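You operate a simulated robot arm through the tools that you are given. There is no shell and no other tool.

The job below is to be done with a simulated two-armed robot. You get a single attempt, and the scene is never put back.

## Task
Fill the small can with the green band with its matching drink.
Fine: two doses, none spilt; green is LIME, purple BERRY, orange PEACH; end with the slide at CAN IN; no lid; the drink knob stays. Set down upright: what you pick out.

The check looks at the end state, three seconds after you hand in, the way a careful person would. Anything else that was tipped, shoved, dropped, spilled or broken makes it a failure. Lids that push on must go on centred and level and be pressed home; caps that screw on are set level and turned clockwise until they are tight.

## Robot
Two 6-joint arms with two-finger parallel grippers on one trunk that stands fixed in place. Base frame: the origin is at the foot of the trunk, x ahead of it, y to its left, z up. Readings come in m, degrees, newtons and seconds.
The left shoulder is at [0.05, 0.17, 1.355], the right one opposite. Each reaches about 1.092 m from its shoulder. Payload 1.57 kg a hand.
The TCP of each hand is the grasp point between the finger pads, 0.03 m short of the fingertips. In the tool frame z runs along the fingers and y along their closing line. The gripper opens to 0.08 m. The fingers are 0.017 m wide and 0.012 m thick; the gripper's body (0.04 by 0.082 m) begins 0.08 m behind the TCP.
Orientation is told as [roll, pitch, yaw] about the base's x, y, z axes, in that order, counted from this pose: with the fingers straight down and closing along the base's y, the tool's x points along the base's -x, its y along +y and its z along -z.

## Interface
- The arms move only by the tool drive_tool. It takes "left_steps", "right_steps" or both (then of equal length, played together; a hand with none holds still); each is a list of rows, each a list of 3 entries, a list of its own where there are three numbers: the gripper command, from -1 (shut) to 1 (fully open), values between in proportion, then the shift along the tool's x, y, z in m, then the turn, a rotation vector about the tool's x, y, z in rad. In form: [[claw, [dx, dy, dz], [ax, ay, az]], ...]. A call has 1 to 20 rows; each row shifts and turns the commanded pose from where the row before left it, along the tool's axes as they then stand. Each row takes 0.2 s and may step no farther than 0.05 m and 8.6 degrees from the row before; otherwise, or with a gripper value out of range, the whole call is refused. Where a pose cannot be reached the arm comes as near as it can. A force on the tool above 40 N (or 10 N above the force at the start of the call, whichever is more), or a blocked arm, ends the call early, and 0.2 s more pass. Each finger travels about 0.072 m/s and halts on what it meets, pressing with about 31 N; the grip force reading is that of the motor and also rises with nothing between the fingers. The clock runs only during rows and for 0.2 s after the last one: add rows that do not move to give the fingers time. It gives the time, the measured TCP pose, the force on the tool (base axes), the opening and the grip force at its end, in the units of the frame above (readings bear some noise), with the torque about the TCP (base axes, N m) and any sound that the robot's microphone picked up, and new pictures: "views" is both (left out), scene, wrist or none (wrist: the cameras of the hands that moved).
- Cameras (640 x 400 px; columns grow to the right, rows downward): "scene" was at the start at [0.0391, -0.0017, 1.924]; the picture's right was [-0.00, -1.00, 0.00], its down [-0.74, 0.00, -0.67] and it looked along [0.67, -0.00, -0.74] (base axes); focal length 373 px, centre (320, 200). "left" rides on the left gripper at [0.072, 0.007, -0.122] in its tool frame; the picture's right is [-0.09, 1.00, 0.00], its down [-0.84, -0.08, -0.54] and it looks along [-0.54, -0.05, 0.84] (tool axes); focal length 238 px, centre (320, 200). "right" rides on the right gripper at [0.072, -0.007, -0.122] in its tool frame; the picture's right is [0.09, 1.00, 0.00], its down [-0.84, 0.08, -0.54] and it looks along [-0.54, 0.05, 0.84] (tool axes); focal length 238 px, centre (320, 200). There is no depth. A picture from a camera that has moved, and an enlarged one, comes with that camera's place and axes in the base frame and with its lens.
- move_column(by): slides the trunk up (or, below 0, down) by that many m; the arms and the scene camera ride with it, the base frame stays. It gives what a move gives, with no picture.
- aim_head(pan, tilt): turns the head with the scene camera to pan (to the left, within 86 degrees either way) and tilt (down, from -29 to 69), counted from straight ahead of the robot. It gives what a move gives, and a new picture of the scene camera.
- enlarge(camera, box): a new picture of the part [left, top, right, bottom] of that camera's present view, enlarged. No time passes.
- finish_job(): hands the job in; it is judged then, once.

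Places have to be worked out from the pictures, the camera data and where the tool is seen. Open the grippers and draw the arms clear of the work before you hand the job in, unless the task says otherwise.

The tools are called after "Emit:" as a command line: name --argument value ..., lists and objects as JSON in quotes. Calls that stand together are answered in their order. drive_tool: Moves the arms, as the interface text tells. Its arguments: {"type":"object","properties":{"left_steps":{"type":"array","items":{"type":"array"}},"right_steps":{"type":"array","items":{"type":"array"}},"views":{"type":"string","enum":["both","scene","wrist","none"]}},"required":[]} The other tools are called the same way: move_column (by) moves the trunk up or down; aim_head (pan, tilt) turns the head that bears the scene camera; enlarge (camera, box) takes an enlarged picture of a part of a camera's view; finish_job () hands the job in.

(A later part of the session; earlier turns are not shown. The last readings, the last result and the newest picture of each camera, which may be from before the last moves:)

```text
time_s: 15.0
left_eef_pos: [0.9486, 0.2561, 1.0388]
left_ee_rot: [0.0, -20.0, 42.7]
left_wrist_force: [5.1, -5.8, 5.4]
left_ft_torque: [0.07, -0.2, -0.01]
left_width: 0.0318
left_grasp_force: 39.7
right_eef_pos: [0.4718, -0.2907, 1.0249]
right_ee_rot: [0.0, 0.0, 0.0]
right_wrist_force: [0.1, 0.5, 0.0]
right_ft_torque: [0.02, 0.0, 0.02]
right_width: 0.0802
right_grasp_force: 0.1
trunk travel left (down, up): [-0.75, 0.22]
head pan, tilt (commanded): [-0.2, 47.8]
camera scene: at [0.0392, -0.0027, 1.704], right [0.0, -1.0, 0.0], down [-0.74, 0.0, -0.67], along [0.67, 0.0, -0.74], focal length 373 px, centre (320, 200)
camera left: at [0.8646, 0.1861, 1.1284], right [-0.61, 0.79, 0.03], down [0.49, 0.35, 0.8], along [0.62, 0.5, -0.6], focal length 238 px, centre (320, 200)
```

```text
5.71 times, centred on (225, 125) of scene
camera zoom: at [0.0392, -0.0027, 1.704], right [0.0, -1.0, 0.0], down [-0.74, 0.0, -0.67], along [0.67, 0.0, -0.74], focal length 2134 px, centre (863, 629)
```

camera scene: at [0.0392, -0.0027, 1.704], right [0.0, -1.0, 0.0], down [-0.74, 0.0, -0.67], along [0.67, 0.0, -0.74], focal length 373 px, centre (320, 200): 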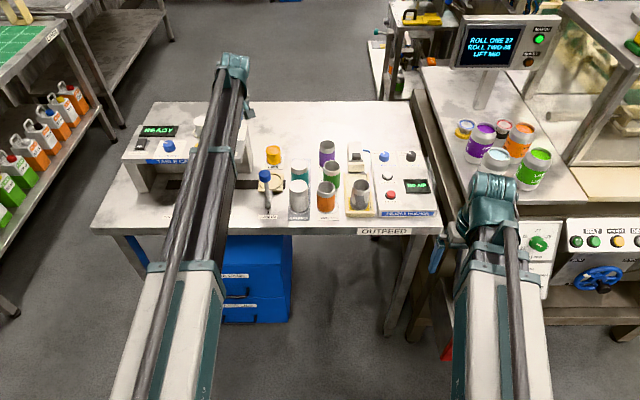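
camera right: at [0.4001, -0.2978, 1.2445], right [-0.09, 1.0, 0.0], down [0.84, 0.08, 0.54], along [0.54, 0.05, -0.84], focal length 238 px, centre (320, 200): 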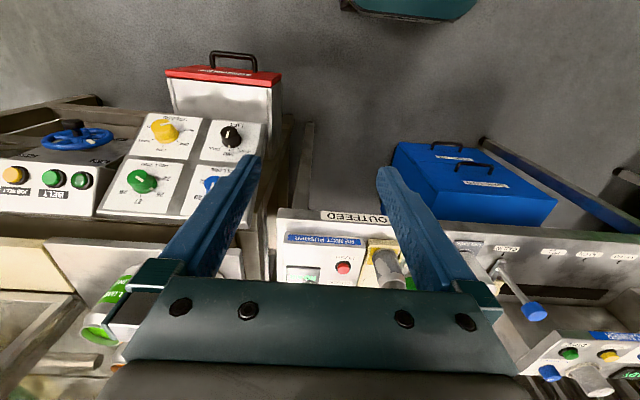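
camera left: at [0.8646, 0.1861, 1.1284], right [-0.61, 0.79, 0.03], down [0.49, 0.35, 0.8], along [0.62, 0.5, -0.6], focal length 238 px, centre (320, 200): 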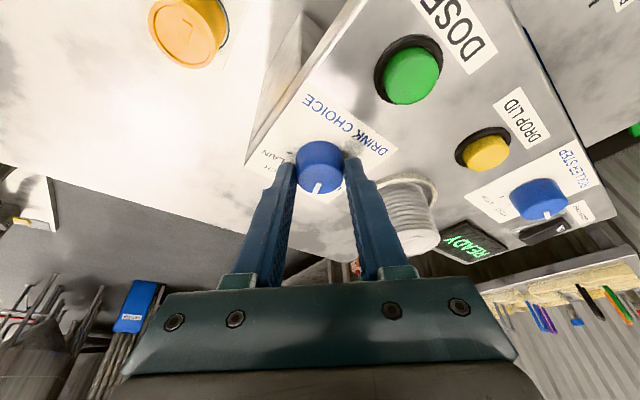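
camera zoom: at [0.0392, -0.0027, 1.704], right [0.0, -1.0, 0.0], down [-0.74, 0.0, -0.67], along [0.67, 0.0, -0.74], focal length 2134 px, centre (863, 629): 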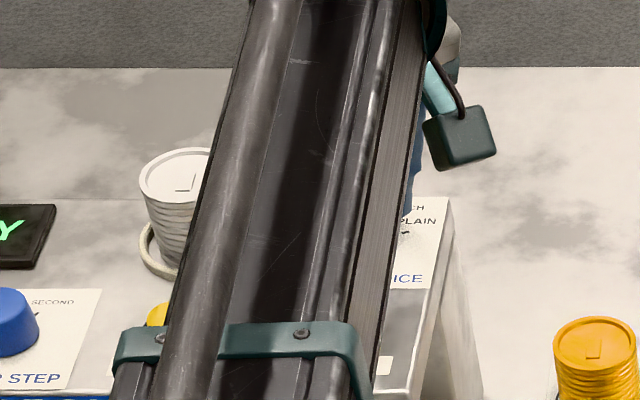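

The knob has turned about 87° with the hand and should now be near BERRY. I release it, swing the open fingers back around it by 65°, and look.

Emit:
drive_tool --left_steps '[[0.0, [0, 0, 0], [0, 0, 0]], [0.4, [0, 0, 0], [0, 0, 0]], [0.4, [0, 0, 0], [0, 0, 0]], [0.4, [0, 0.0008, 0], [0.0431, 0, 0.1184]], [0.4, [0, 0.0008, 0], [0.0431, 0, 0.1184]], [0.4, [0, 0.0008, 0], [0.0431, 0, 0.1184]], [0.4, [0, 0.0008, 0], [0.0431, 0, 0.1184]], [0.4, [0, 0.0008, 0], [0.0431, 0, 0.1184]], [0.4, [0, 0.0008, 0], [0.0431, 0, 0.1184]], [0.4, [0, 0.0008, 0], [0.0431, 0, 0.1184]], [0.4, [0, 0.0008, 0], [0.0431, 0, 0.1184]], [0.4, [0, 0.0008, 0], [0.0431, 0, 0.1184]]]' --views "wrist"

Emit:
enlarge --camera "left" --box '[240, 100, 400, 220]'

Emit:
enlarge --camera "scene" --box '[180, 90, 270, 160]'

```text
time_s: 17.6
left_eef_pos: [0.947, 0.2622, 1.0378]
left_ee_rot: [0.1, -20.1, -22.5]
left_wrist_force: [-0.2, -0.3, -0.2]
left_ft_torque: [-0.02, 0.03, -0.01]
left_width: 0.0561
left_grasp_force: 0.1
right_eef_pos: [0.472, -0.2915, 1.0247]
right_ee_rot: [-0.1, 0.0, 0.0]
right_wrist_force: [0.6, -1.3, 0.0]
right_ft_torque: [0.01, 0.01, 0.0]
right_width: 0.08
right_grasp_force: 0.0
trunk travel left (down, up): [-0.75, 0.22]
head pan, tilt (commanded): [-0.2, 47.8]
camera left: at [0.8494, 0.311, 1.1282], right [0.46, 0.89, 0.03], down [0.53, -0.3, 0.8], along [0.72, -0.35, -0.6], focal length 238 px, centre (320, 200)
```

left: 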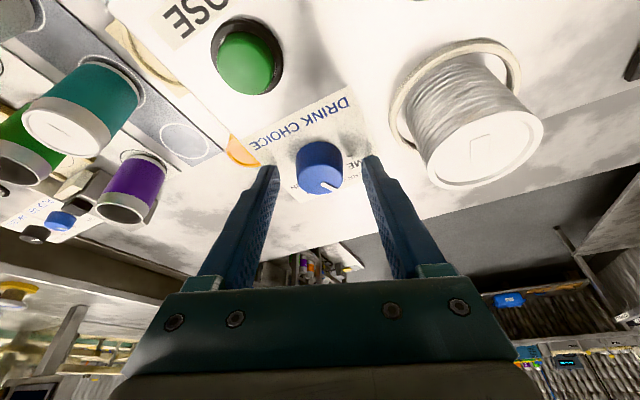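

```text
3.33 times, centred on (320, 160) of left
camera zoom: at [0.8494, 0.311, 1.1282], right [0.46, 0.89, 0.03], down [0.53, -0.3, 0.8], along [0.72, -0.35, -0.6], focal length 794 px, centre (320, 333)
```

zoom: 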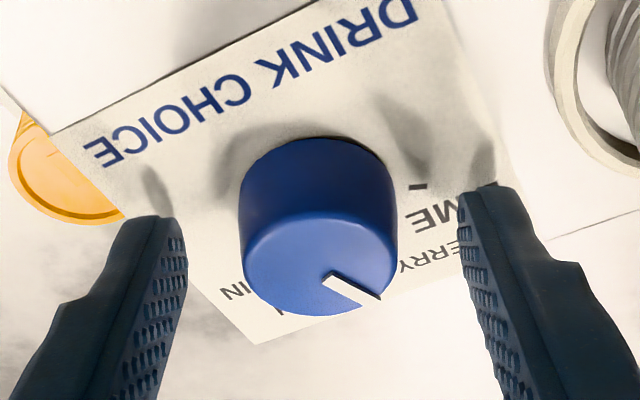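

```text
5.71 times, centred on (225, 125) of scene
camera zoom: at [0.0392, -0.0017, 1.704], right [0.0, -1.0, 0.0], down [-0.74, 0.0, -0.67], along [0.67, 0.0, -0.74], focal length 2134 px, centre (863, 629)
```

zoom: 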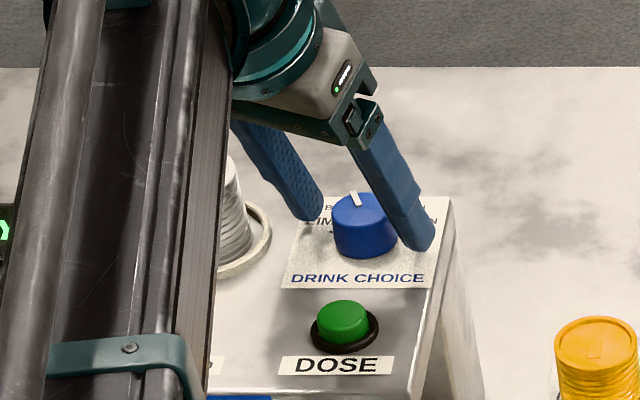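

The pointer now sits at BERRY (about 112°). I grip again and turn the last 43° to LIME.

Emit:
drive_tool --left_steps '[[0, [0, 0, 0], [0, 0, 0]], [-0.2, [0, 0, 0], [0, 0, 0]], [-0.4, [0, 0, 0], [0, 0, 0]], [-0.6, [0, 0, 0], [0, 0, 0]], [-0.6, [0, -0.0008, 0], [-0.0431, 0, -0.1184]], [-0.6, [0, -0.0008, 0], [-0.0431, 0, -0.1184]], [-0.6, [0, -0.0008, 0], [-0.0431, 0, -0.1184]], [-0.6, [0, -0.0008, 0], [-0.0431, 0, -0.1184]], [-0.6, [0, -0.0008, 0], [-0.0431, 0, -0.1184]], [-0.6, [0, -0.0008, 0], [-0.0431, 0, -0.1184]], [-0.6, [0, 0, 0], [0, 0, 0]], [0, [0, 0, 0], [0, 0, 0]], [0.4, [0, 0, 0], [0, 0, 0]], [0.4, [0, 0, 0], [0, 0, 0]]]' --views "wrist"

Emit:
enlarge --camera "left" --box '[240, 100, 400, 220]'

Emit:
enlarge --camera "scene" --box '[180, 90, 270, 160]'

```text
time_s: 20.6
left_eef_pos: [0.9453, 0.2579, 1.0385]
left_ee_rot: [0.0, -20.1, 20.9]
left_wrist_force: [-0.8, -0.5, 0.3]
left_ft_torque: [0.01, 0.01, 0.0]
left_width: 0.0561
left_grasp_force: 0.1
right_eef_pos: [0.4726, -0.2908, 1.0248]
right_ee_rot: [0.0, -0.1, 0.0]
right_wrist_force: [-0.4, -0.5, 0.8]
right_ft_torque: [0.04, -0.01, 0.0]
right_width: 0.08
right_grasp_force: 0.0
trunk travel left (down, up): [-0.75, 0.22]
head pan, tilt (commanded): [-0.2, 47.8]
camera left: at [0.8423, 0.2252, 1.1283], right [-0.28, 0.96, 0.03], down [0.59, 0.14, 0.8], along [0.76, 0.24, -0.61], focal length 238 px, centre (320, 200)
```

left: 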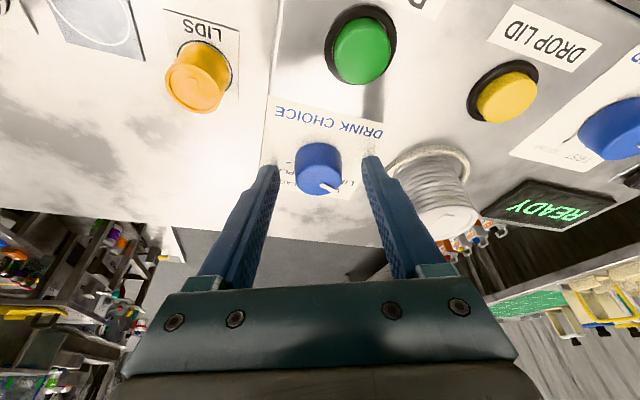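

```text
3.33 times, centred on (320, 160) of left
camera zoom: at [0.8423, 0.2252, 1.1283], right [-0.28, 0.96, 0.03], down [0.59, 0.14, 0.8], along [0.76, 0.24, -0.61], focal length 794 px, centre (320, 333)
```

zoom: 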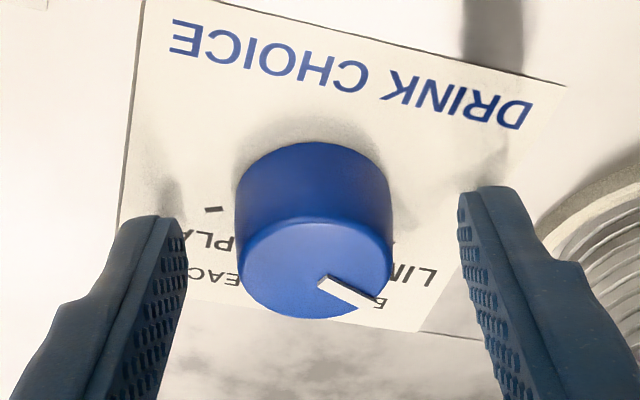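

```text
5.71 times, centred on (225, 125) of scene
camera zoom: at [0.0391, -0.0018, 1.704], right [0.0, -1.0, 0.0], down [-0.74, 0.0, -0.67], along [0.67, 0.0, -0.74], focal length 2134 px, centre (863, 629)
```

zoom: 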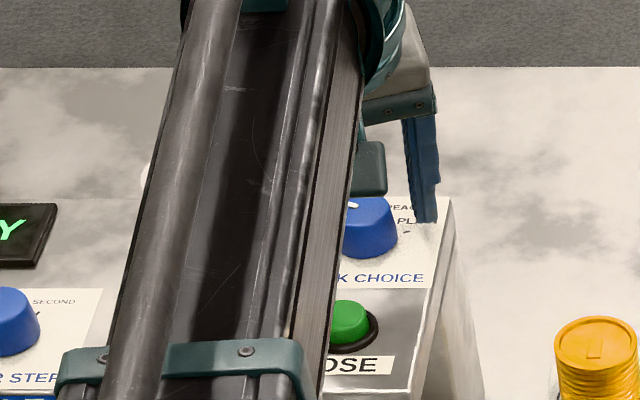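

The knob followed again. I rise well clear, bring the hand back to straight ahead and look at the pointer against the LIME mark.

Emit:
move_column --by 0.09

Emit:
drive_tool --left_steps '[[0.4, [0.02, 0, 0], [0.0416, 0, 0.1143]], [0.4, [0.02, 0, 0], [0.0416, 0, 0.1143]], [0.4, [0.02, 0, 0], [0.0416, 0, 0.1143]], [0.4, [0.03, 0, 0], [0, 0.1163, 0]], [0.4, [0.03, 0, 0], [0, 0.1163, 0]], [0.4, [0.03, 0, 0], [0, 0.1164, 0]], [0.4, [0, 0, 0], [0, 0, 0]]]' --views "both"

Emit:
enlarge --camera "left" --box '[240, 80, 400, 200]'

Emit:
enlarge --camera "scene" --box '[180, 90, 270, 160]'

```text
time_s: 21.9
left_eef_pos: [0.9475, 0.2578, 1.1278]
left_ee_rot: [0.1, -20.0, 20.9]
left_wrist_force: [0.0, -0.6, 0.6]
left_ft_torque: [-0.03, -0.06, 0.02]
left_width: 0.0562
left_grasp_force: 0.0
right_eef_pos: [0.4722, -0.2899, 1.1154]
right_ee_rot: [0.0, 0.0, 0.0]
right_wrist_force: [0.2, 0.1, -0.3]
right_ft_torque: [0.01, -0.01, 0.0]
right_width: 0.0798
right_grasp_force: 0.1
trunk travel left (down, up): [-0.84, 0.13]
head pan, tilt (commanded): [-0.2, 47.8]
```

```text
time_s: 23.5
left_eef_pos: [0.8032, 0.2424, 1.1152]
left_ee_rot: [0.0, 0.1, -0.1]
left_wrist_force: [-0.6, -1.4, -0.7]
left_ft_torque: [-0.04, 0.02, -0.01]
left_width: 0.0561
left_grasp_force: 0.1
left hand out of reach, approached as far as the arm can: row 1, 2, 3, 4, 6
right_eef_pos: [0.4726, -0.2907, 1.1141]
right_ee_rot: [0.1, 0.0, 0.1]
right_wrist_force: [0.0, 0.4, -0.5]
right_ft_torque: [0.02, 0.01, 0.02]
right_width: 0.0799
right_grasp_force: 0.0
trunk travel left (down, up): [-0.84, 0.13]
head pan, tilt (commanded): [-0.2, 47.8]
camera scene: at [0.0391, -0.0018, 1.794], right [0.0, -1.0, 0.0], down [-0.74, 0.0, -0.67], along [0.67, 0.0, -0.74], focal length 373 px, centre (320, 200)
camera left: at [0.7324, 0.2496, 1.2371], right [0.09, 1.0, 0.0], down [0.84, -0.08, 0.54], along [0.54, -0.05, -0.84], focal length 238 px, centre (320, 200)
```

scene: 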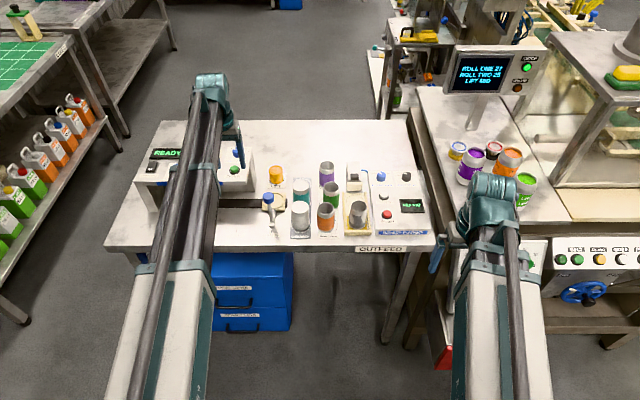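
left: 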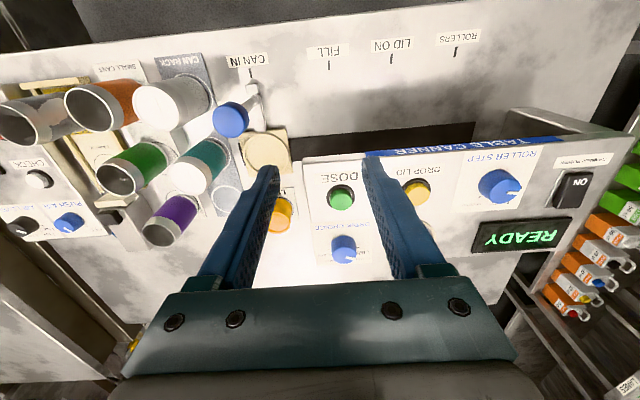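

```text
3.33 times, centred on (320, 140) of left
camera zoom: at [0.7324, 0.2496, 1.2371], right [0.09, 1.0, 0.0], down [0.84, -0.08, 0.54], along [0.54, -0.05, -0.84], focal length 794 px, centre (320, 400)
```

zoom: 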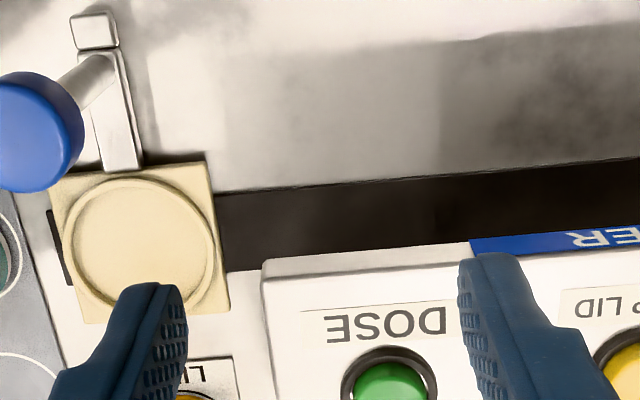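

```text
5.71 times, centred on (225, 125) of scene
camera zoom: at [0.0391, -0.0018, 1.794], right [0.0, -1.0, 0.0], down [-0.74, 0.0, -0.67], along [0.67, 0.0, -0.74], focal length 2134 px, centre (863, 629)
```

zoom: 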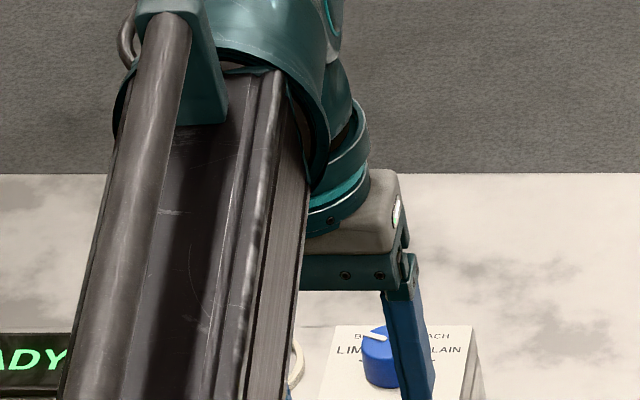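

Emit:
enlarge --camera "left" --box '[300, 210, 390, 270]'

Emit:
enlarge --camera "scene" --box '[215, 130, 260, 165]'

```text
6.67 times, centred on (345, 240) of left
camera zoom: at [0.7324, 0.2496, 1.2371], right [0.09, 1.0, 0.0], down [0.84, -0.08, 0.54], along [0.54, -0.05, -0.84], focal length 1589 px, centre (153, -67)
```

zoom: 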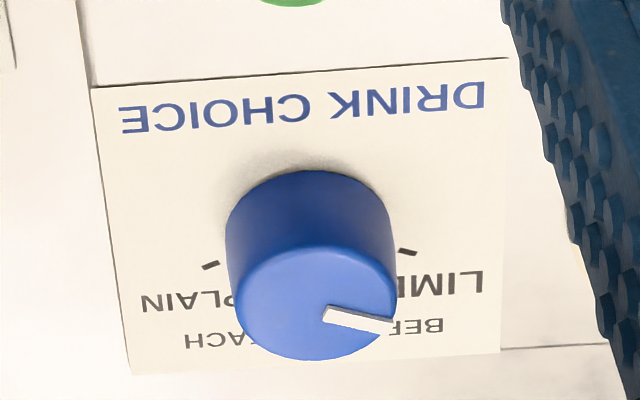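

```text
11.43 times, centred on (238, 148) of scene
camera zoom: at [0.0391, -0.0018, 1.794], right [0.0, -1.0, 0.0], down [-0.74, 0.0, -0.67], along [0.67, 0.0, -0.74], focal length 4268 px, centre (1263, 800)
```

zoom: 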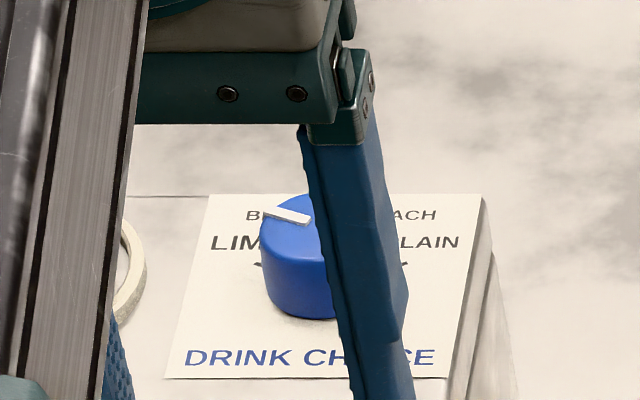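

The pointer lines up with the LIME tick within a few degrees. Now I carry the open left hand over to the green small can, staying high, and check it from the wrist camera.

Emit:
drive_tool --left_steps '[[0.8, [-0.0075, -0.04, 0], [0, 0, 0]], [0.8, [-0.0075, -0.04, 0], [0, 0, 0]], [0.8, [-0.0075, -0.04, 0], [0, 0, 0]], [0.8, [-0.0075, -0.04, 0], [0, 0, 0]], [0.8, [-0.0075, -0.04, 0], [0, 0, 0]], [0.8, [-0.0075, -0.04, 0], [0, 0, 0]], [0.8, [-0.0075, -0.0414, 0], [0, 0, 0]], [0.8, [0, 0, 0], [0, 0, 0]]]' --views "both"

Emit:
enlarge --camera "left" --box '[220, 60, 420, 200]'

Emit:
enlarge --camera "scene" --box '[170, 125, 270, 190]'

```text
time_s: 25.3
left_eef_pos: [0.8542, -0.0364, 1.1148]
left_ee_rot: [-0.1, 0.0, 0.2]
left_wrist_force: [0.1, -0.7, 0.1]
left_ft_torque: [0.01, -0.04, 0.02]
left_width: 0.0721
left_grasp_force: 0.0
right_eef_pos: [0.4716, -0.2913, 1.1146]
right_ee_rot: [0.0, 0.0, 0.0]
right_wrist_force: [0.2, 0.1, 0.9]
right_ft_torque: [-0.01, -0.04, 0.03]
right_width: 0.0802
right_grasp_force: 0.0
trunk travel left (down, up): [-0.84, 0.13]
head pan, tilt (commanded): [-0.2, 47.8]
camera scene: at [0.039, -0.0014, 1.794], right [0.0, -1.0, 0.0], down [-0.74, 0.0, -0.67], along [0.67, 0.0, -0.74], focal length 373 px, centre (320, 200)
camera left: at [0.7826, -0.0294, 1.2371], right [0.09, 1.0, 0.0], down [0.84, -0.08, 0.54], along [0.54, -0.05, -0.84], focal length 238 px, centre (320, 200)
```

scene: 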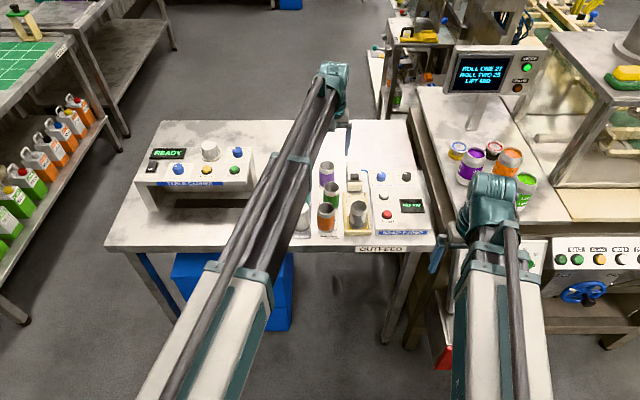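
left: 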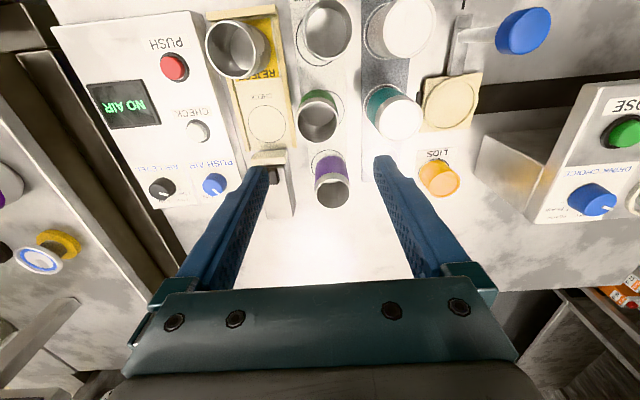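

```text
2.86 times, centred on (320, 130) of left
camera zoom: at [0.7826, -0.0294, 1.2371], right [0.09, 1.0, 0.0], down [0.84, -0.08, 0.54], along [0.54, -0.05, -0.84], focal length 681 px, centre (320, 400)
```

zoom: 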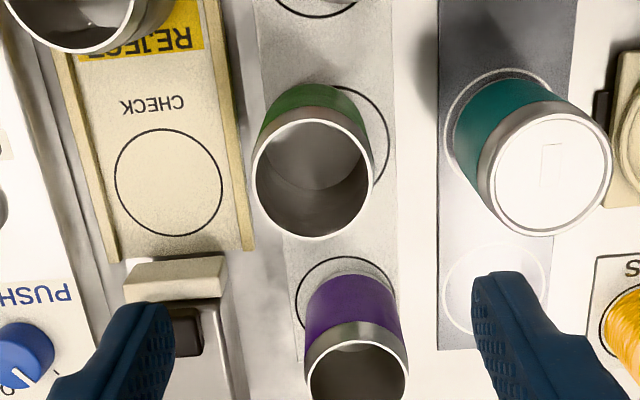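

```text
6.15 times, centred on (220, 158) of scene
camera zoom: at [0.039, -0.0014, 1.794], right [0.0, -1.0, 0.0], down [-0.74, 0.0, -0.67], along [0.67, 0.0, -0.74], focal length 2298 px, centre (935, 462)
```

zoom: 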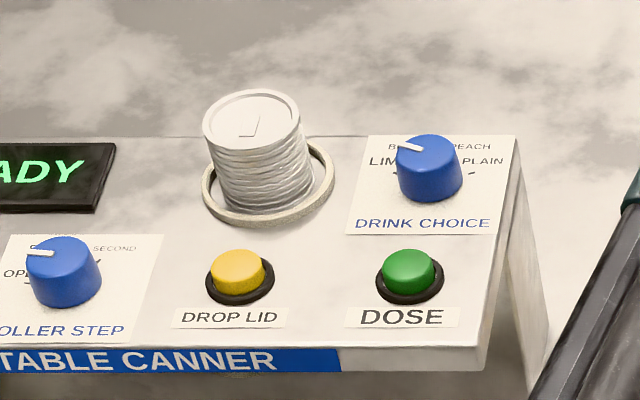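

The scene zoom now shows the drink knob pointing at LIME. The green can's rim centre comes out at (0.859, -0.040), so I centre over it and lower to just above the rim to check.

Emit:
drive_tool --left_steps '[[0.8, [-0.0046, -0.0033, 0], [0, 0, 0]], [0.8, [0, 0, 0], [0, 0, 0]]]' --views "none"

Emit:
move_column --by -0.12

Emit:
enlarge --camera "left" --box '[200, 50, 440, 250]'

Emit:
enlarge --camera "scene" --box '[250, 80, 430, 220]'

```text
time_s: 25.9
left_eef_pos: [0.8599, -0.0408, 1.1147]
left_ee_rot: [0.1, 0.0, -0.1]
left_wrist_force: [0.4, 1.0, -0.6]
left_ft_torque: [-0.03, 0.01, -0.01]
left_width: 0.072
left_grasp_force: 0.2
right_eef_pos: [0.4727, -0.2906, 1.1143]
right_ee_rot: [-0.1, -0.1, 0.0]
right_wrist_force: [-0.5, -0.2, -0.1]
right_ft_torque: [-0.03, 0.01, -0.02]
right_width: 0.0798
right_grasp_force: 0.1
trunk travel left (down, up): [-0.84, 0.13]
head pan, tilt (commanded): [-0.2, 47.8]
```

```text
time_s: 27.4
left_eef_pos: [0.8594, -0.0391, 0.9944]
left_ee_rot: [0.0, 0.0, 0.0]
left_wrist_force: [0.4, -0.3, -1.2]
left_ft_torque: [-0.04, 0.0, -0.01]
left_width: 0.0723
left_grasp_force: 0.0
right_eef_pos: [0.4721, -0.2898, 0.9949]
right_ee_rot: [0.1, 0.0, 0.0]
right_wrist_force: [0.3, 1.3, -0.5]
right_ft_torque: [-0.01, -0.01, -0.01]
right_width: 0.08
right_grasp_force: 0.1
trunk travel left (down, up): [-0.72, 0.25]
head pan, tilt (commanded): [-0.2, 47.8]
```

```text
2.00 times, centred on (320, 150) of left
camera zoom: at [0.7882, -0.0333, 1.1171], right [0.09, 1.0, 0.0], down [0.84, -0.08, 0.54], along [0.54, -0.05, -0.84], focal length 477 px, centre (320, 300)
```

zoom: 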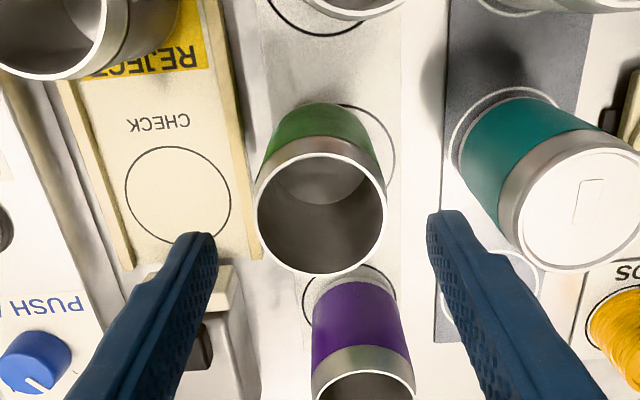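

```text
2.86 times, centred on (340, 150) of scene
camera zoom: at [0.039, -0.0018, 1.6741], right [0.0, -1.0, 0.0], down [-0.74, 0.0, -0.67], along [0.67, 0.0, -0.74], focal length 1067 px, centre (263, 343)
```

zoom: 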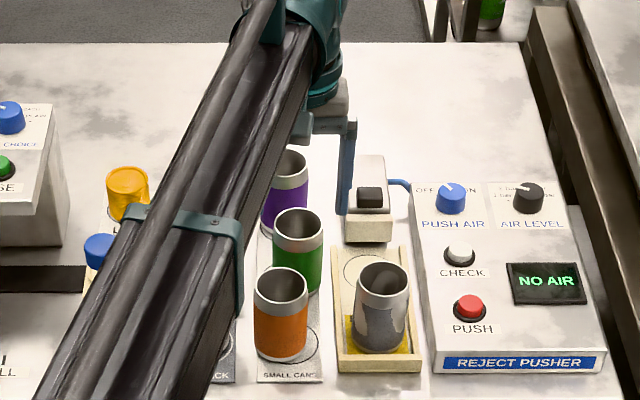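

The can is centred between the fingers in both views. I lower 76 mm so the pads sit on the can's upper half, clear of the tray wall beside it.

Emit:
move_column --by -0.076

Emit:
enlarge --camera "left" --box '[200, 50, 440, 250]'

Emit:
enlarge --camera "scene" --box '[260, 60, 420, 190]'

```text
time_s: 28.5
left_eef_pos: [0.8589, -0.041, 0.919]
left_ee_rot: [0.0, -0.1, 0.0]
left_wrist_force: [-0.2, 0.3, -0.6]
left_ft_torque: [0.01, 0.0, 0.0]
left_width: 0.0722
left_grasp_force: 0.1
right_eef_pos: [0.4724, -0.2912, 0.9183]
right_ee_rot: [0.0, -0.1, 0.0]
right_wrist_force: [0.5, -0.4, -0.4]
right_ft_torque: [0.0, 0.01, 0.02]
right_width: 0.0801
right_grasp_force: 0.0
trunk travel left (down, up): [-0.644, 0.326]
head pan, tilt (commanded): [-0.2, 47.8]
```

```text
2.00 times, centred on (320, 150) of left
camera zoom: at [0.7881, -0.0333, 1.0411], right [0.09, 1.0, 0.0], down [0.84, -0.08, 0.54], along [0.54, -0.05, -0.84], focal length 477 px, centre (320, 300)
```

zoom: 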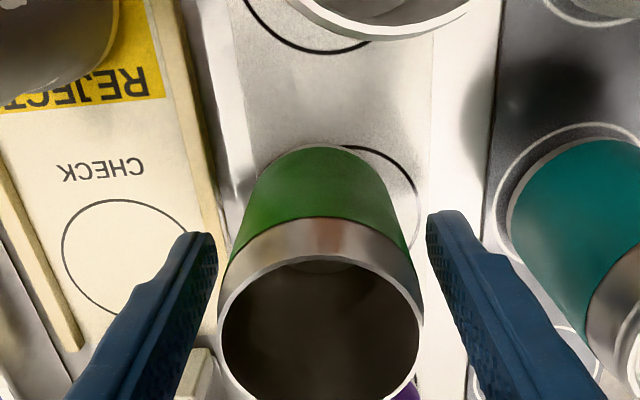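

```text
3.08 times, centred on (340, 125) of scene
camera zoom: at [0.0389, -0.0018, 1.598], right [0.0, -1.0, 0.0], down [-0.74, 0.0, -0.67], along [0.67, 0.0, -0.74], focal length 1149 px, centre (258, 431)
```

zoom: 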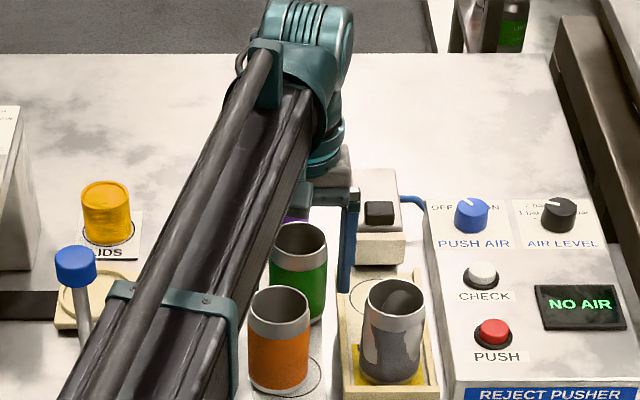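

The fingers straddle the can with even gaps and no contact force. I close on it.

Emit:
drive_tool --left_steps '[[0.5, [0, 0, 0], [0, 0, 0]], [0.3, [0, 0, 0], [0, 0, 0]], [0.1, [0, 0, 0], [0, 0, 0]], [0.0, [0, 0, 0], [0, 0, 0]], [0.0, [0, 0, 0], [0, 0, 0]]]' --views "both"

```text
time_s: 29.7
left_eef_pos: [0.8592, -0.0408, 0.9185]
left_ee_rot: [0.0, 0.0, 0.1]
left_wrist_force: [0.9, -0.2, -0.2]
left_ft_torque: [0.04, 0.01, 0.02]
left_width: 0.0511
left_grasp_force: 31.1
right_eef_pos: [0.472, -0.2904, 0.9186]
right_ee_rot: [0.0, 0.0, 0.0]
right_wrist_force: [0.8, -0.5, 0.3]
right_ft_torque: [-0.01, 0.0, -0.08]
right_width: 0.0801
right_grasp_force: 0.0
trunk travel left (down, up): [-0.644, 0.326]
head pan, tilt (commanded): [-0.2, 47.8]
camera scene: at [0.0391, -0.0018, 1.598], right [0.0, -1.0, 0.0], down [-0.74, 0.0, -0.67], along [0.67, 0.0, -0.74], focal length 373 px, centre (320, 200)
camera left: at [0.7883, -0.0333, 1.041], right [0.09, 1.0, 0.0], down [0.84, -0.08, 0.54], along [0.54, -0.05, -0.84], focal length 238 px, centre (320, 200)
```

scene: 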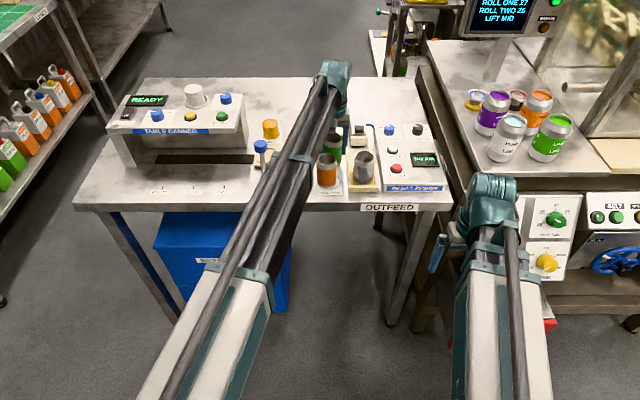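
left: 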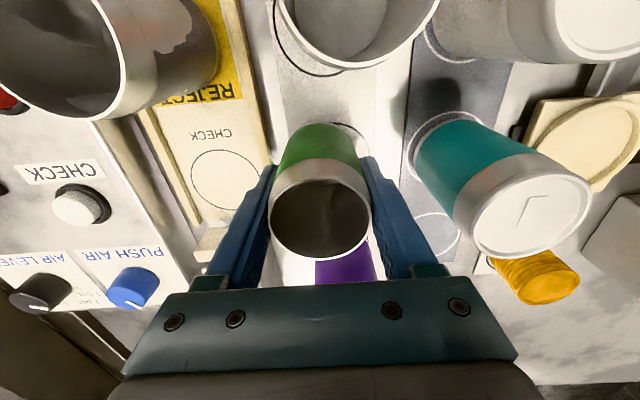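

The can is held (51 mm). I lift it 140 mm straight up, well above its neighbours, and look.

Emit:
move_column --by 0.14

Emit:
drive_tool --left_steps '[[0.0, [0, 0.03, 0], [0, 0, 0]], [0.0, [0, 0.03, 0], [0, 0, 0]], [0.0, [0, 0, 0], [0, 0, 0]]]' --views "both"

Emit:
enlarge --camera "left" --box '[360, 40, 520, 160]'

```text
time_s: 31.4
left_eef_pos: [0.8587, -0.0402, 1.0582]
left_ee_rot: [-0.1, -0.1, 0.1]
left_wrist_force: [0.3, 0.4, 0.3]
left_ft_torque: [-0.01, 0.0, -0.01]
left_width: 0.0503
left_grasp_force: 31.0
right_eef_pos: [0.4721, -0.2896, 1.0583]
right_ee_rot: [0.1, 0.1, 0.0]
right_wrist_force: [0.0, 0.1, 1.0]
right_ft_torque: [-0.03, 0.02, -0.02]
right_width: 0.0801
right_grasp_force: 0.0
trunk travel left (down, up): [-0.784, 0.186]
head pan, tilt (commanded): [-0.2, 47.8]
```

```text
time_s: 32.2
left_eef_pos: [0.8593, 0.0205, 1.0581]
left_ee_rot: [0.1, 0.0, 0.1]
left_wrist_force: [-0.3, -1.0, 2.7]
left_ft_torque: [-0.09, 0.08, -0.01]
left_width: 0.0505
left_grasp_force: 30.9
right_eef_pos: [0.4723, -0.2903, 1.0584]
right_ee_rot: [-0.1, 0.0, 0.0]
right_wrist_force: [0.8, 0.0, -0.5]
right_ft_torque: [-0.03, 0.04, -0.01]
right_width: 0.08
right_grasp_force: 0.1
trunk travel left (down, up): [-0.784, 0.186]
head pan, tilt (commanded): [-0.2, 47.8]
camera scene: at [0.0394, -0.002, 1.7379], right [0.0, -1.0, 0.0], down [-0.74, 0.0, -0.67], along [0.67, 0.0, -0.74], focal length 373 px, centre (320, 200)
camera left: at [0.788, 0.0277, 1.1808], right [0.09, 1.0, 0.0], down [0.84, -0.08, 0.54], along [0.54, -0.05, -0.84], focal length 238 px, centre (320, 200)
```

scene: 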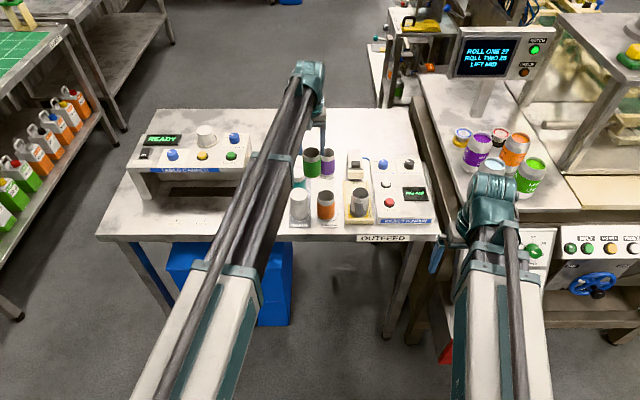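
left: 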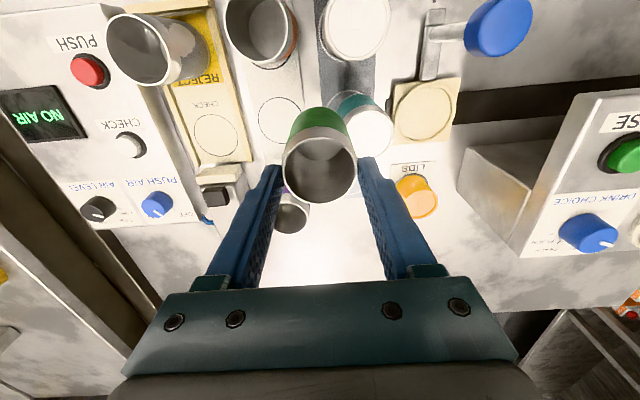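

```text
3.33 times, centred on (440, 100) of left
camera zoom: at [0.788, 0.0277, 1.1808], right [0.09, 1.0, 0.0], down [0.84, -0.08, 0.54], along [0.54, -0.05, -0.84], focal length 794 px, centre (-80, 533)
```

zoom: 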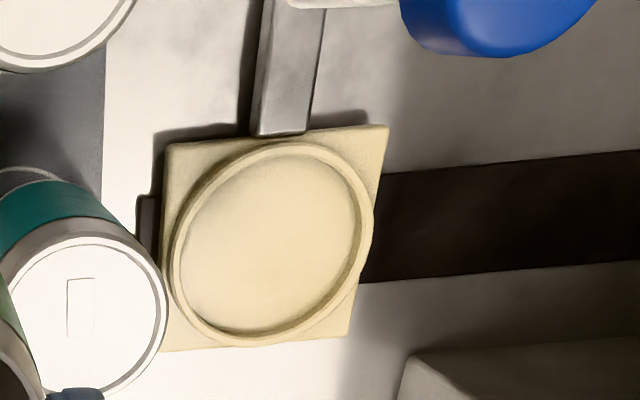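

The holder ring measures centre (0.867, 0.151), top near z=0.877, inner width about 67 mm – ample for the 51 mm can. I carry the can over it and turn the hand 90° so the wrist camera stays clear of the blue slide knob.

Emit:
drive_tool --left_steps '[[0.0, [-0.0026, 0.0325, 0], [0, 0, 0]], [0.0, [-0.0026, 0.0325, 0], [0, 0, 0]], [0.0, [-0.0026, 0.0325, 0], [0, 0, 0]], [0.0, [0, 0.0325, 0], [0, 0, 0]], [0.0, [0, 0, 0], [0, 0, -0.1428]], [0.0, [0, 0, 0], [0, 0, -0.1428]], [0.0, [0, 0, 0], [0, 0, -0.1428]], [0.0, [0, 0, 0], [0, 0, -0.1428]], [0.0, [0, 0, 0], [0, 0, -0.1428]], [0.0, [0, 0, 0], [0, 0, -0.1428]], [0.0, [0, 0, 0], [0, 0, -0.1428]], [0.0, [0, 0, 0], [0, 0, -0.1428]], [0.0, [0, 0, 0], [0, 0, -0.1428]], [0.0, [0, 0, 0], [0, 0, -0.1428]], [0.0, [0, 0, 0], [0, 0, -0.1428]], [0.0, [0, 0, 0], [0, 0, 0]]]' --views "both"

Emit:
enlarge --camera "left" --box '[220, 60, 420, 200]'

Emit:
enlarge --camera "scene" --box '[190, 80, 350, 230]'

```text
time_s: 35.6
left_eef_pos: [0.8669, 0.1499, 1.0604]
left_ee_rot: [0.0, 0.0, 90.2]
left_wrist_force: [0.4, 1.0, -0.6]
left_ft_torque: [-0.01, 0.02, 0.03]
left_width: 0.0503
left_grasp_force: 31.0
right_eef_pos: [0.4724, -0.2909, 1.0588]
right_ee_rot: [0.0, 0.1, 0.1]
right_wrist_force: [0.0, -0.3, 0.1]
right_ft_torque: [-0.01, -0.01, 0.01]
right_width: 0.0804
right_grasp_force: 0.1
trunk travel left (down, up): [-0.784, 0.186]
head pan, tilt (commanded): [-0.2, 47.8]
camera scene: at [0.0391, -0.0018, 1.738], right [0.0, -1.0, 0.0], down [-0.74, 0.0, -0.67], along [0.67, 0.0, -0.74], focal length 373 px, centre (320, 200)
camera left: at [0.8615, 0.0783, 1.1809], right [-1.0, 0.09, 0.0], down [0.08, 0.84, 0.54], along [0.05, 0.54, -0.84], focal length 238 px, centre (320, 200)
```

scene: 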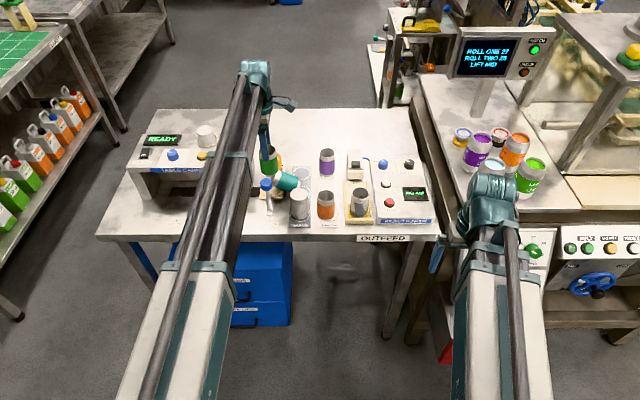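
left: 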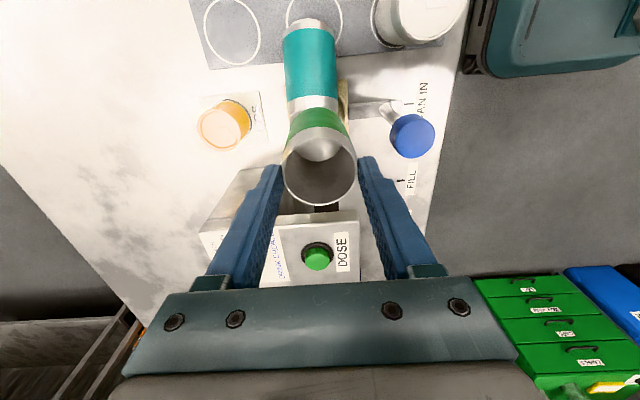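

```text
2.86 times, centred on (320, 130) of left
camera zoom: at [0.8615, 0.0783, 1.1809], right [-1.0, 0.09, 0.0], down [0.08, 0.84, 0.54], along [0.05, 0.54, -0.84], focal length 681 px, centre (320, 400)
```

zoom: 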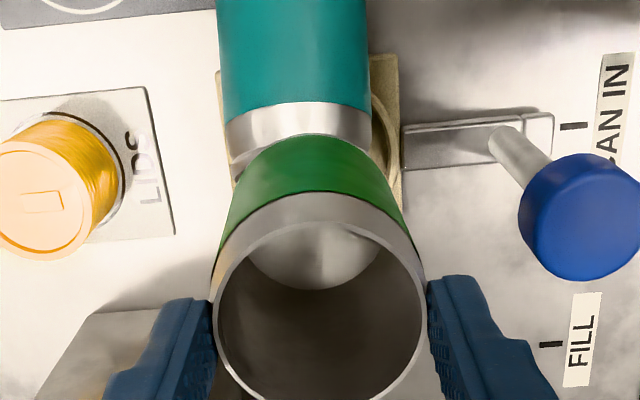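

```text
2.67 times, centred on (270, 155) of scene
camera zoom: at [0.0391, -0.0018, 1.738], right [0.0, -1.0, 0.0], down [-0.74, 0.0, -0.67], along [0.67, 0.0, -0.74], focal length 996 px, centre (453, 320)
```

zoom: 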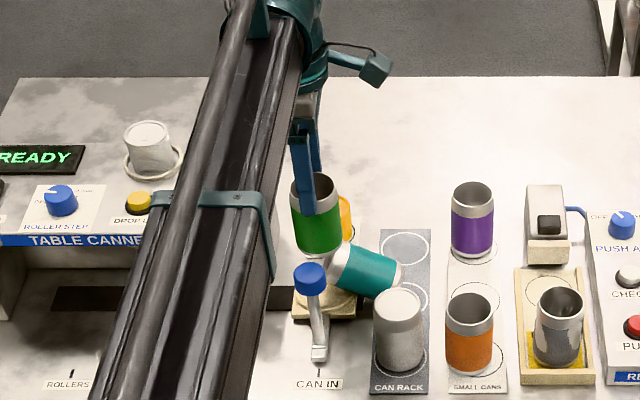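

Something went wrong: the green can slipped down in the grip during the lift (its rim is now right at the fingertips), and its low-hanging base tipped the teal can, which now leans on the holder. I look closely before doing anything else.

Emit:
enlarge --camera "scene" --box '[255, 125, 315, 175]'

Emit:
enlarge --camera "left" --box '[270, 0, 370, 80]'

Emit:
enlarge --camera "left" --box '[260, 90, 380, 220]'

Emit:
enlarge --camera "right" --box '[260, 200, 640, 400]'

```text
8.00 times, centred on (285, 150) of scene
camera zoom: at [0.0391, -0.0018, 1.738], right [0.0, -1.0, 0.0], down [-0.74, 0.0, -0.67], along [0.67, 0.0, -0.74], focal length 2987 px, centre (600, 600)
```

zoom: 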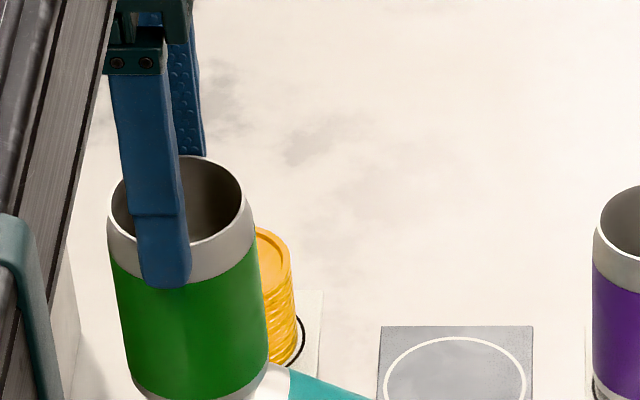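

```text
5.00 times, centred on (320, 40) of left
camera zoom: at [0.8615, 0.0783, 1.1809], right [-1.0, 0.09, 0.0], down [0.08, 0.84, 0.54], along [0.05, 0.54, -0.84], focal length 1192 px, centre (320, 1000)
```

zoom: 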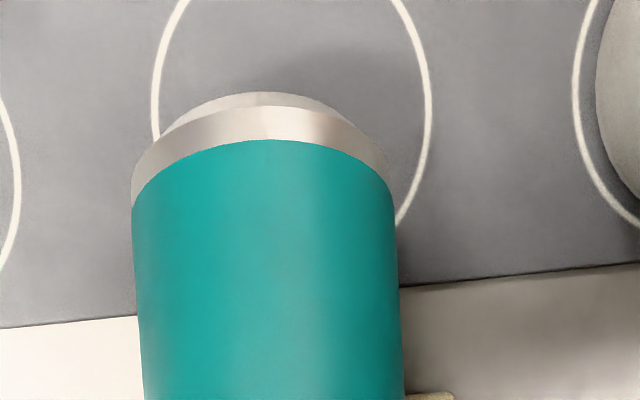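

```text
3.08 times, centred on (320, 155) of left
camera zoom: at [0.8615, 0.0783, 1.1809], right [-1.0, 0.09, 0.0], down [0.08, 0.84, 0.54], along [0.05, 0.54, -0.84], focal length 733 px, centre (320, 338)
```

zoom: 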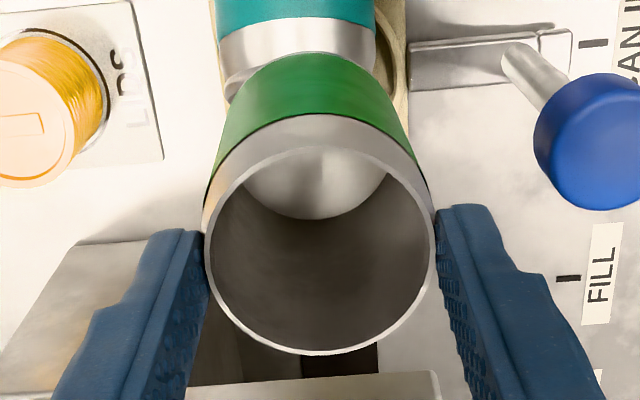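

```text
1.68 times, centred on (450, 300) of right
camera zoom: at [0.4001, -0.2977, 1.1785], right [-0.09, 1.0, 0.0], down [0.84, 0.08, 0.54], along [0.54, 0.05, -0.84], focal length 401 px, centre (101, 32)
```

zoom: 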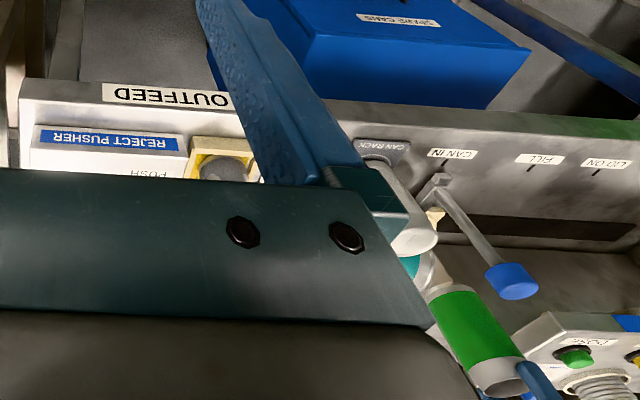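

The can's top ~9 mm is still pinched by the fingertips and its base hangs near z≈0.947, just over the leaning teal can. I ease it back horizontally toward its own spot, slowly, without any vertical motion.

Emit:
drive_tool --left_steps '[[0.0, [0.005, 0, 0], [0, 0, 0]], [0.0, [0.01, 0, 0], [0, 0, 0]], [0.0, [0.015, 0, 0], [0, 0, 0]], [0.0, [0.015, 0, 0], [0, 0, 0]], [0.0, [0.01, 0, 0], [0, 0, 0]], [0.0, [0.005, 0, 0], [0, 0, 0]]]' --views "both"

Emit:
enlarge --camera "scene" --box '[235, 100, 335, 200]'

```text
time_s: 37.0
left_eef_pos: [0.8664, 0.0905, 1.059]
left_ee_rot: [0.0, 0.0, 89.9]
left_wrist_force: [0.2, 0.1, -0.7]
left_ft_torque: [-0.03, -0.02, 0.0]
left_width: 0.0505
left_grasp_force: 31.6
right_eef_pos: [0.4726, -0.2903, 1.059]
right_ee_rot: [-0.1, 0.1, -0.2]
right_wrist_force: [-0.2, 0.5, 0.0]
right_ft_torque: [0.02, 0.03, 0.02]
right_width: 0.0799
right_grasp_force: 0.1
trunk travel left (down, up): [-0.784, 0.186]
head pan, tilt (commanded): [-0.2, 47.8]
camera scene: at [0.0391, -0.0018, 1.738], right [0.0, -1.0, 0.0], down [-0.74, 0.0, -0.67], along [0.67, 0.0, -0.74], focal length 373 px, centre (320, 200)
camera left: at [0.8615, 0.018, 1.1809], right [-1.0, 0.09, 0.0], down [0.08, 0.84, 0.54], along [0.05, 0.54, -0.84], focal length 238 px, centre (320, 200)
```

scene: 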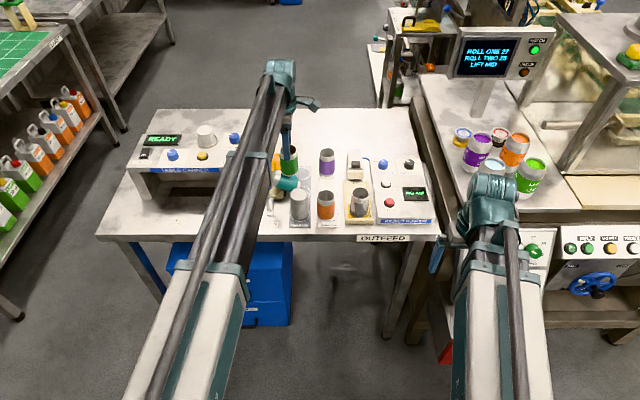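
left: 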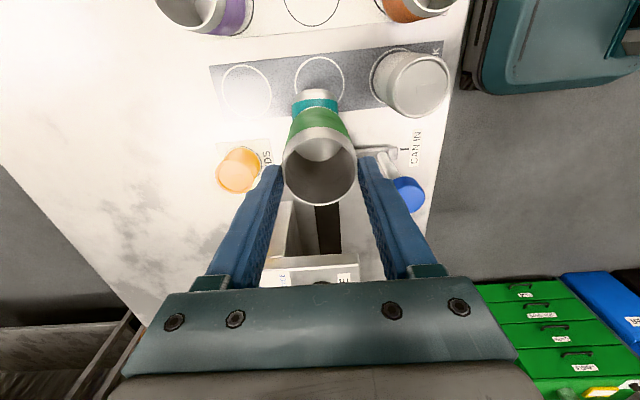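

```text
4.00 times, centred on (285, 150) of scene
camera zoom: at [0.0391, -0.0018, 1.738], right [0.0, -1.0, 0.0], down [-0.74, 0.0, -0.67], along [0.67, 0.0, -0.74], focal length 1494 px, centre (460, 400)
```

zoom: 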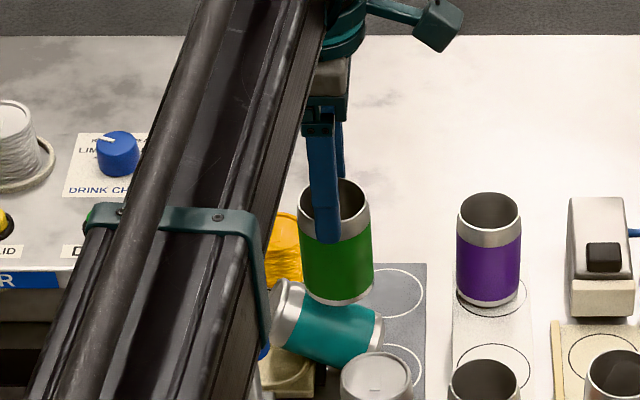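

The can moved free of the teal one without contact. I continue to its original spot at (0.859, -0.040).

Emit:
drive_tool --left_steps '[[0.0, [0.006, 0.0008, 0], [0, 0, 0]], [0.0, [0.012, 0.001, 0], [0, 0, 0]], [0.0, [0.015, 0.001, 0], [0, 0, 0]], [0.0, [0.015, 0.001, 0], [0, 0, 0]], [0.0, [0.015, 0.001, 0], [0, 0, 0]], [0.0, [0.015, 0.001, 0], [0, 0, 0]], [0.0, [0.015, 0.001, 0], [0, 0, 0]], [0.0, [0.015, 0.001, 0], [0, 0, 0]], [0.0, [0.014, 0, 0], [0, 0, 0]], [0.0, [0.007, 0, 0], [0, 0, 0]], [0.0, [0.002, 0, 0], [0, 0, 0]]]' --views "both"

Emit:
enlarge --camera "scene" --box '[235, 100, 395, 230]'

Emit:
enlarge --camera "left" --box '[220, 40, 420, 200]'

```text
time_s: 39.4
left_eef_pos: [0.86, -0.0421, 1.058]
left_ee_rot: [0.0, 0.0, 90.0]
left_wrist_force: [0.0, 0.4, -0.1]
left_ft_torque: [0.0, -0.02, 0.0]
left_width: 0.0502
left_grasp_force: 31.1
right_eef_pos: [0.4714, -0.2901, 1.0594]
right_ee_rot: [0.0, 0.0, 0.1]
right_wrist_force: [-0.2, 0.1, -0.6]
right_ft_torque: [-0.01, 0.01, -0.02]
right_width: 0.0798
right_grasp_force: 0.0
trunk travel left (down, up): [-0.784, 0.186]
head pan, tilt (commanded): [-0.2, 47.8]
camera scene: at [0.0391, -0.0018, 1.738], right [0.0, -1.0, 0.0], down [-0.74, 0.0, -0.67], along [0.67, 0.0, -0.74], focal length 373 px, centre (320, 200)
camera left: at [0.8539, -0.1137, 1.1809], right [-1.0, 0.09, 0.0], down [0.08, 0.84, 0.54], along [0.05, 0.54, -0.84], focal length 238 px, centre (320, 200)
```

scene: 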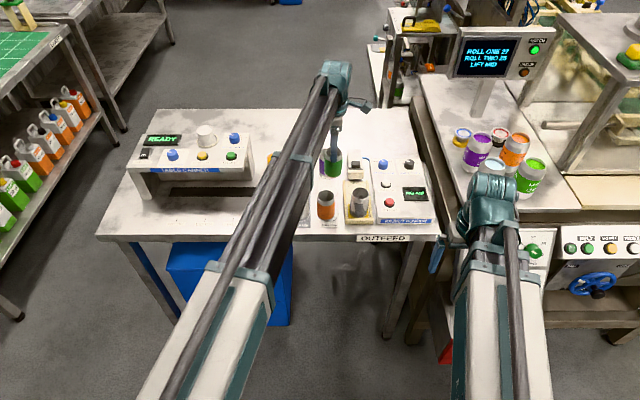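
left: 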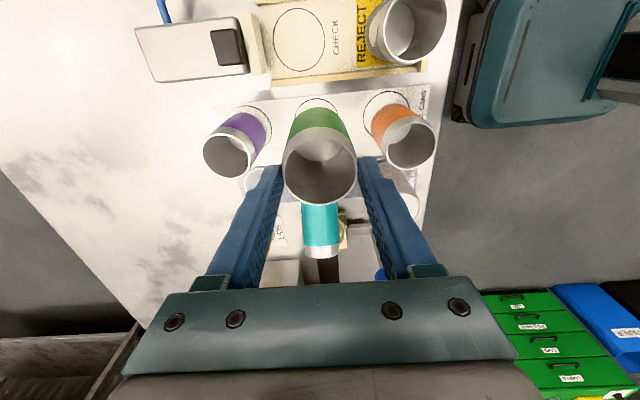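

```text
3.08 times, centred on (315, 165) of scene
camera zoom: at [0.0391, -0.0018, 1.738], right [0.0, -1.0, 0.0], down [-0.74, 0.0, -0.67], along [0.67, 0.0, -0.74], focal length 1149 px, centre (335, 308)
```

zoom: 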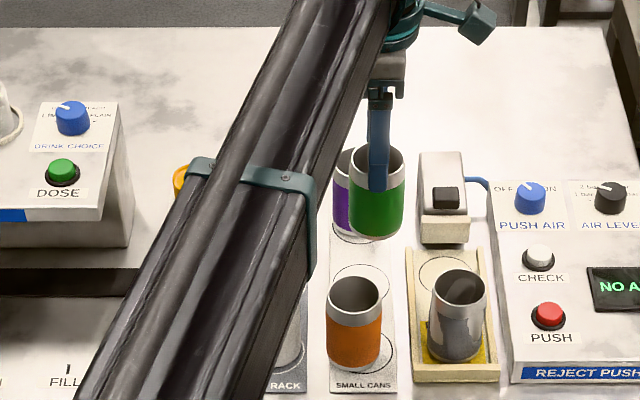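

```text
2.50 times, centred on (320, 120) of left
camera zoom: at [0.8539, -0.1137, 1.1809], right [-1.0, 0.09, 0.0], down [0.08, 0.84, 0.54], along [0.05, 0.54, -0.84], focal length 596 px, centre (320, 400)
```

zoom: 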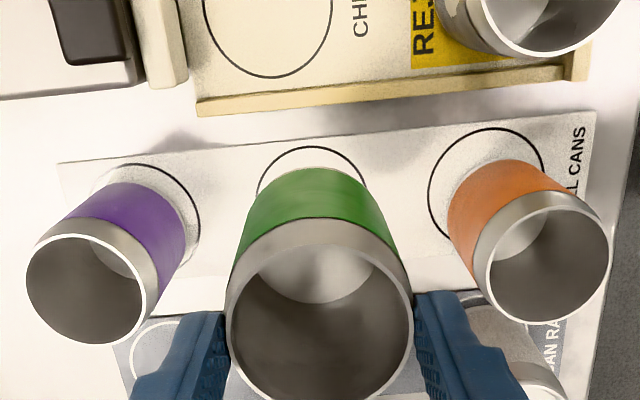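

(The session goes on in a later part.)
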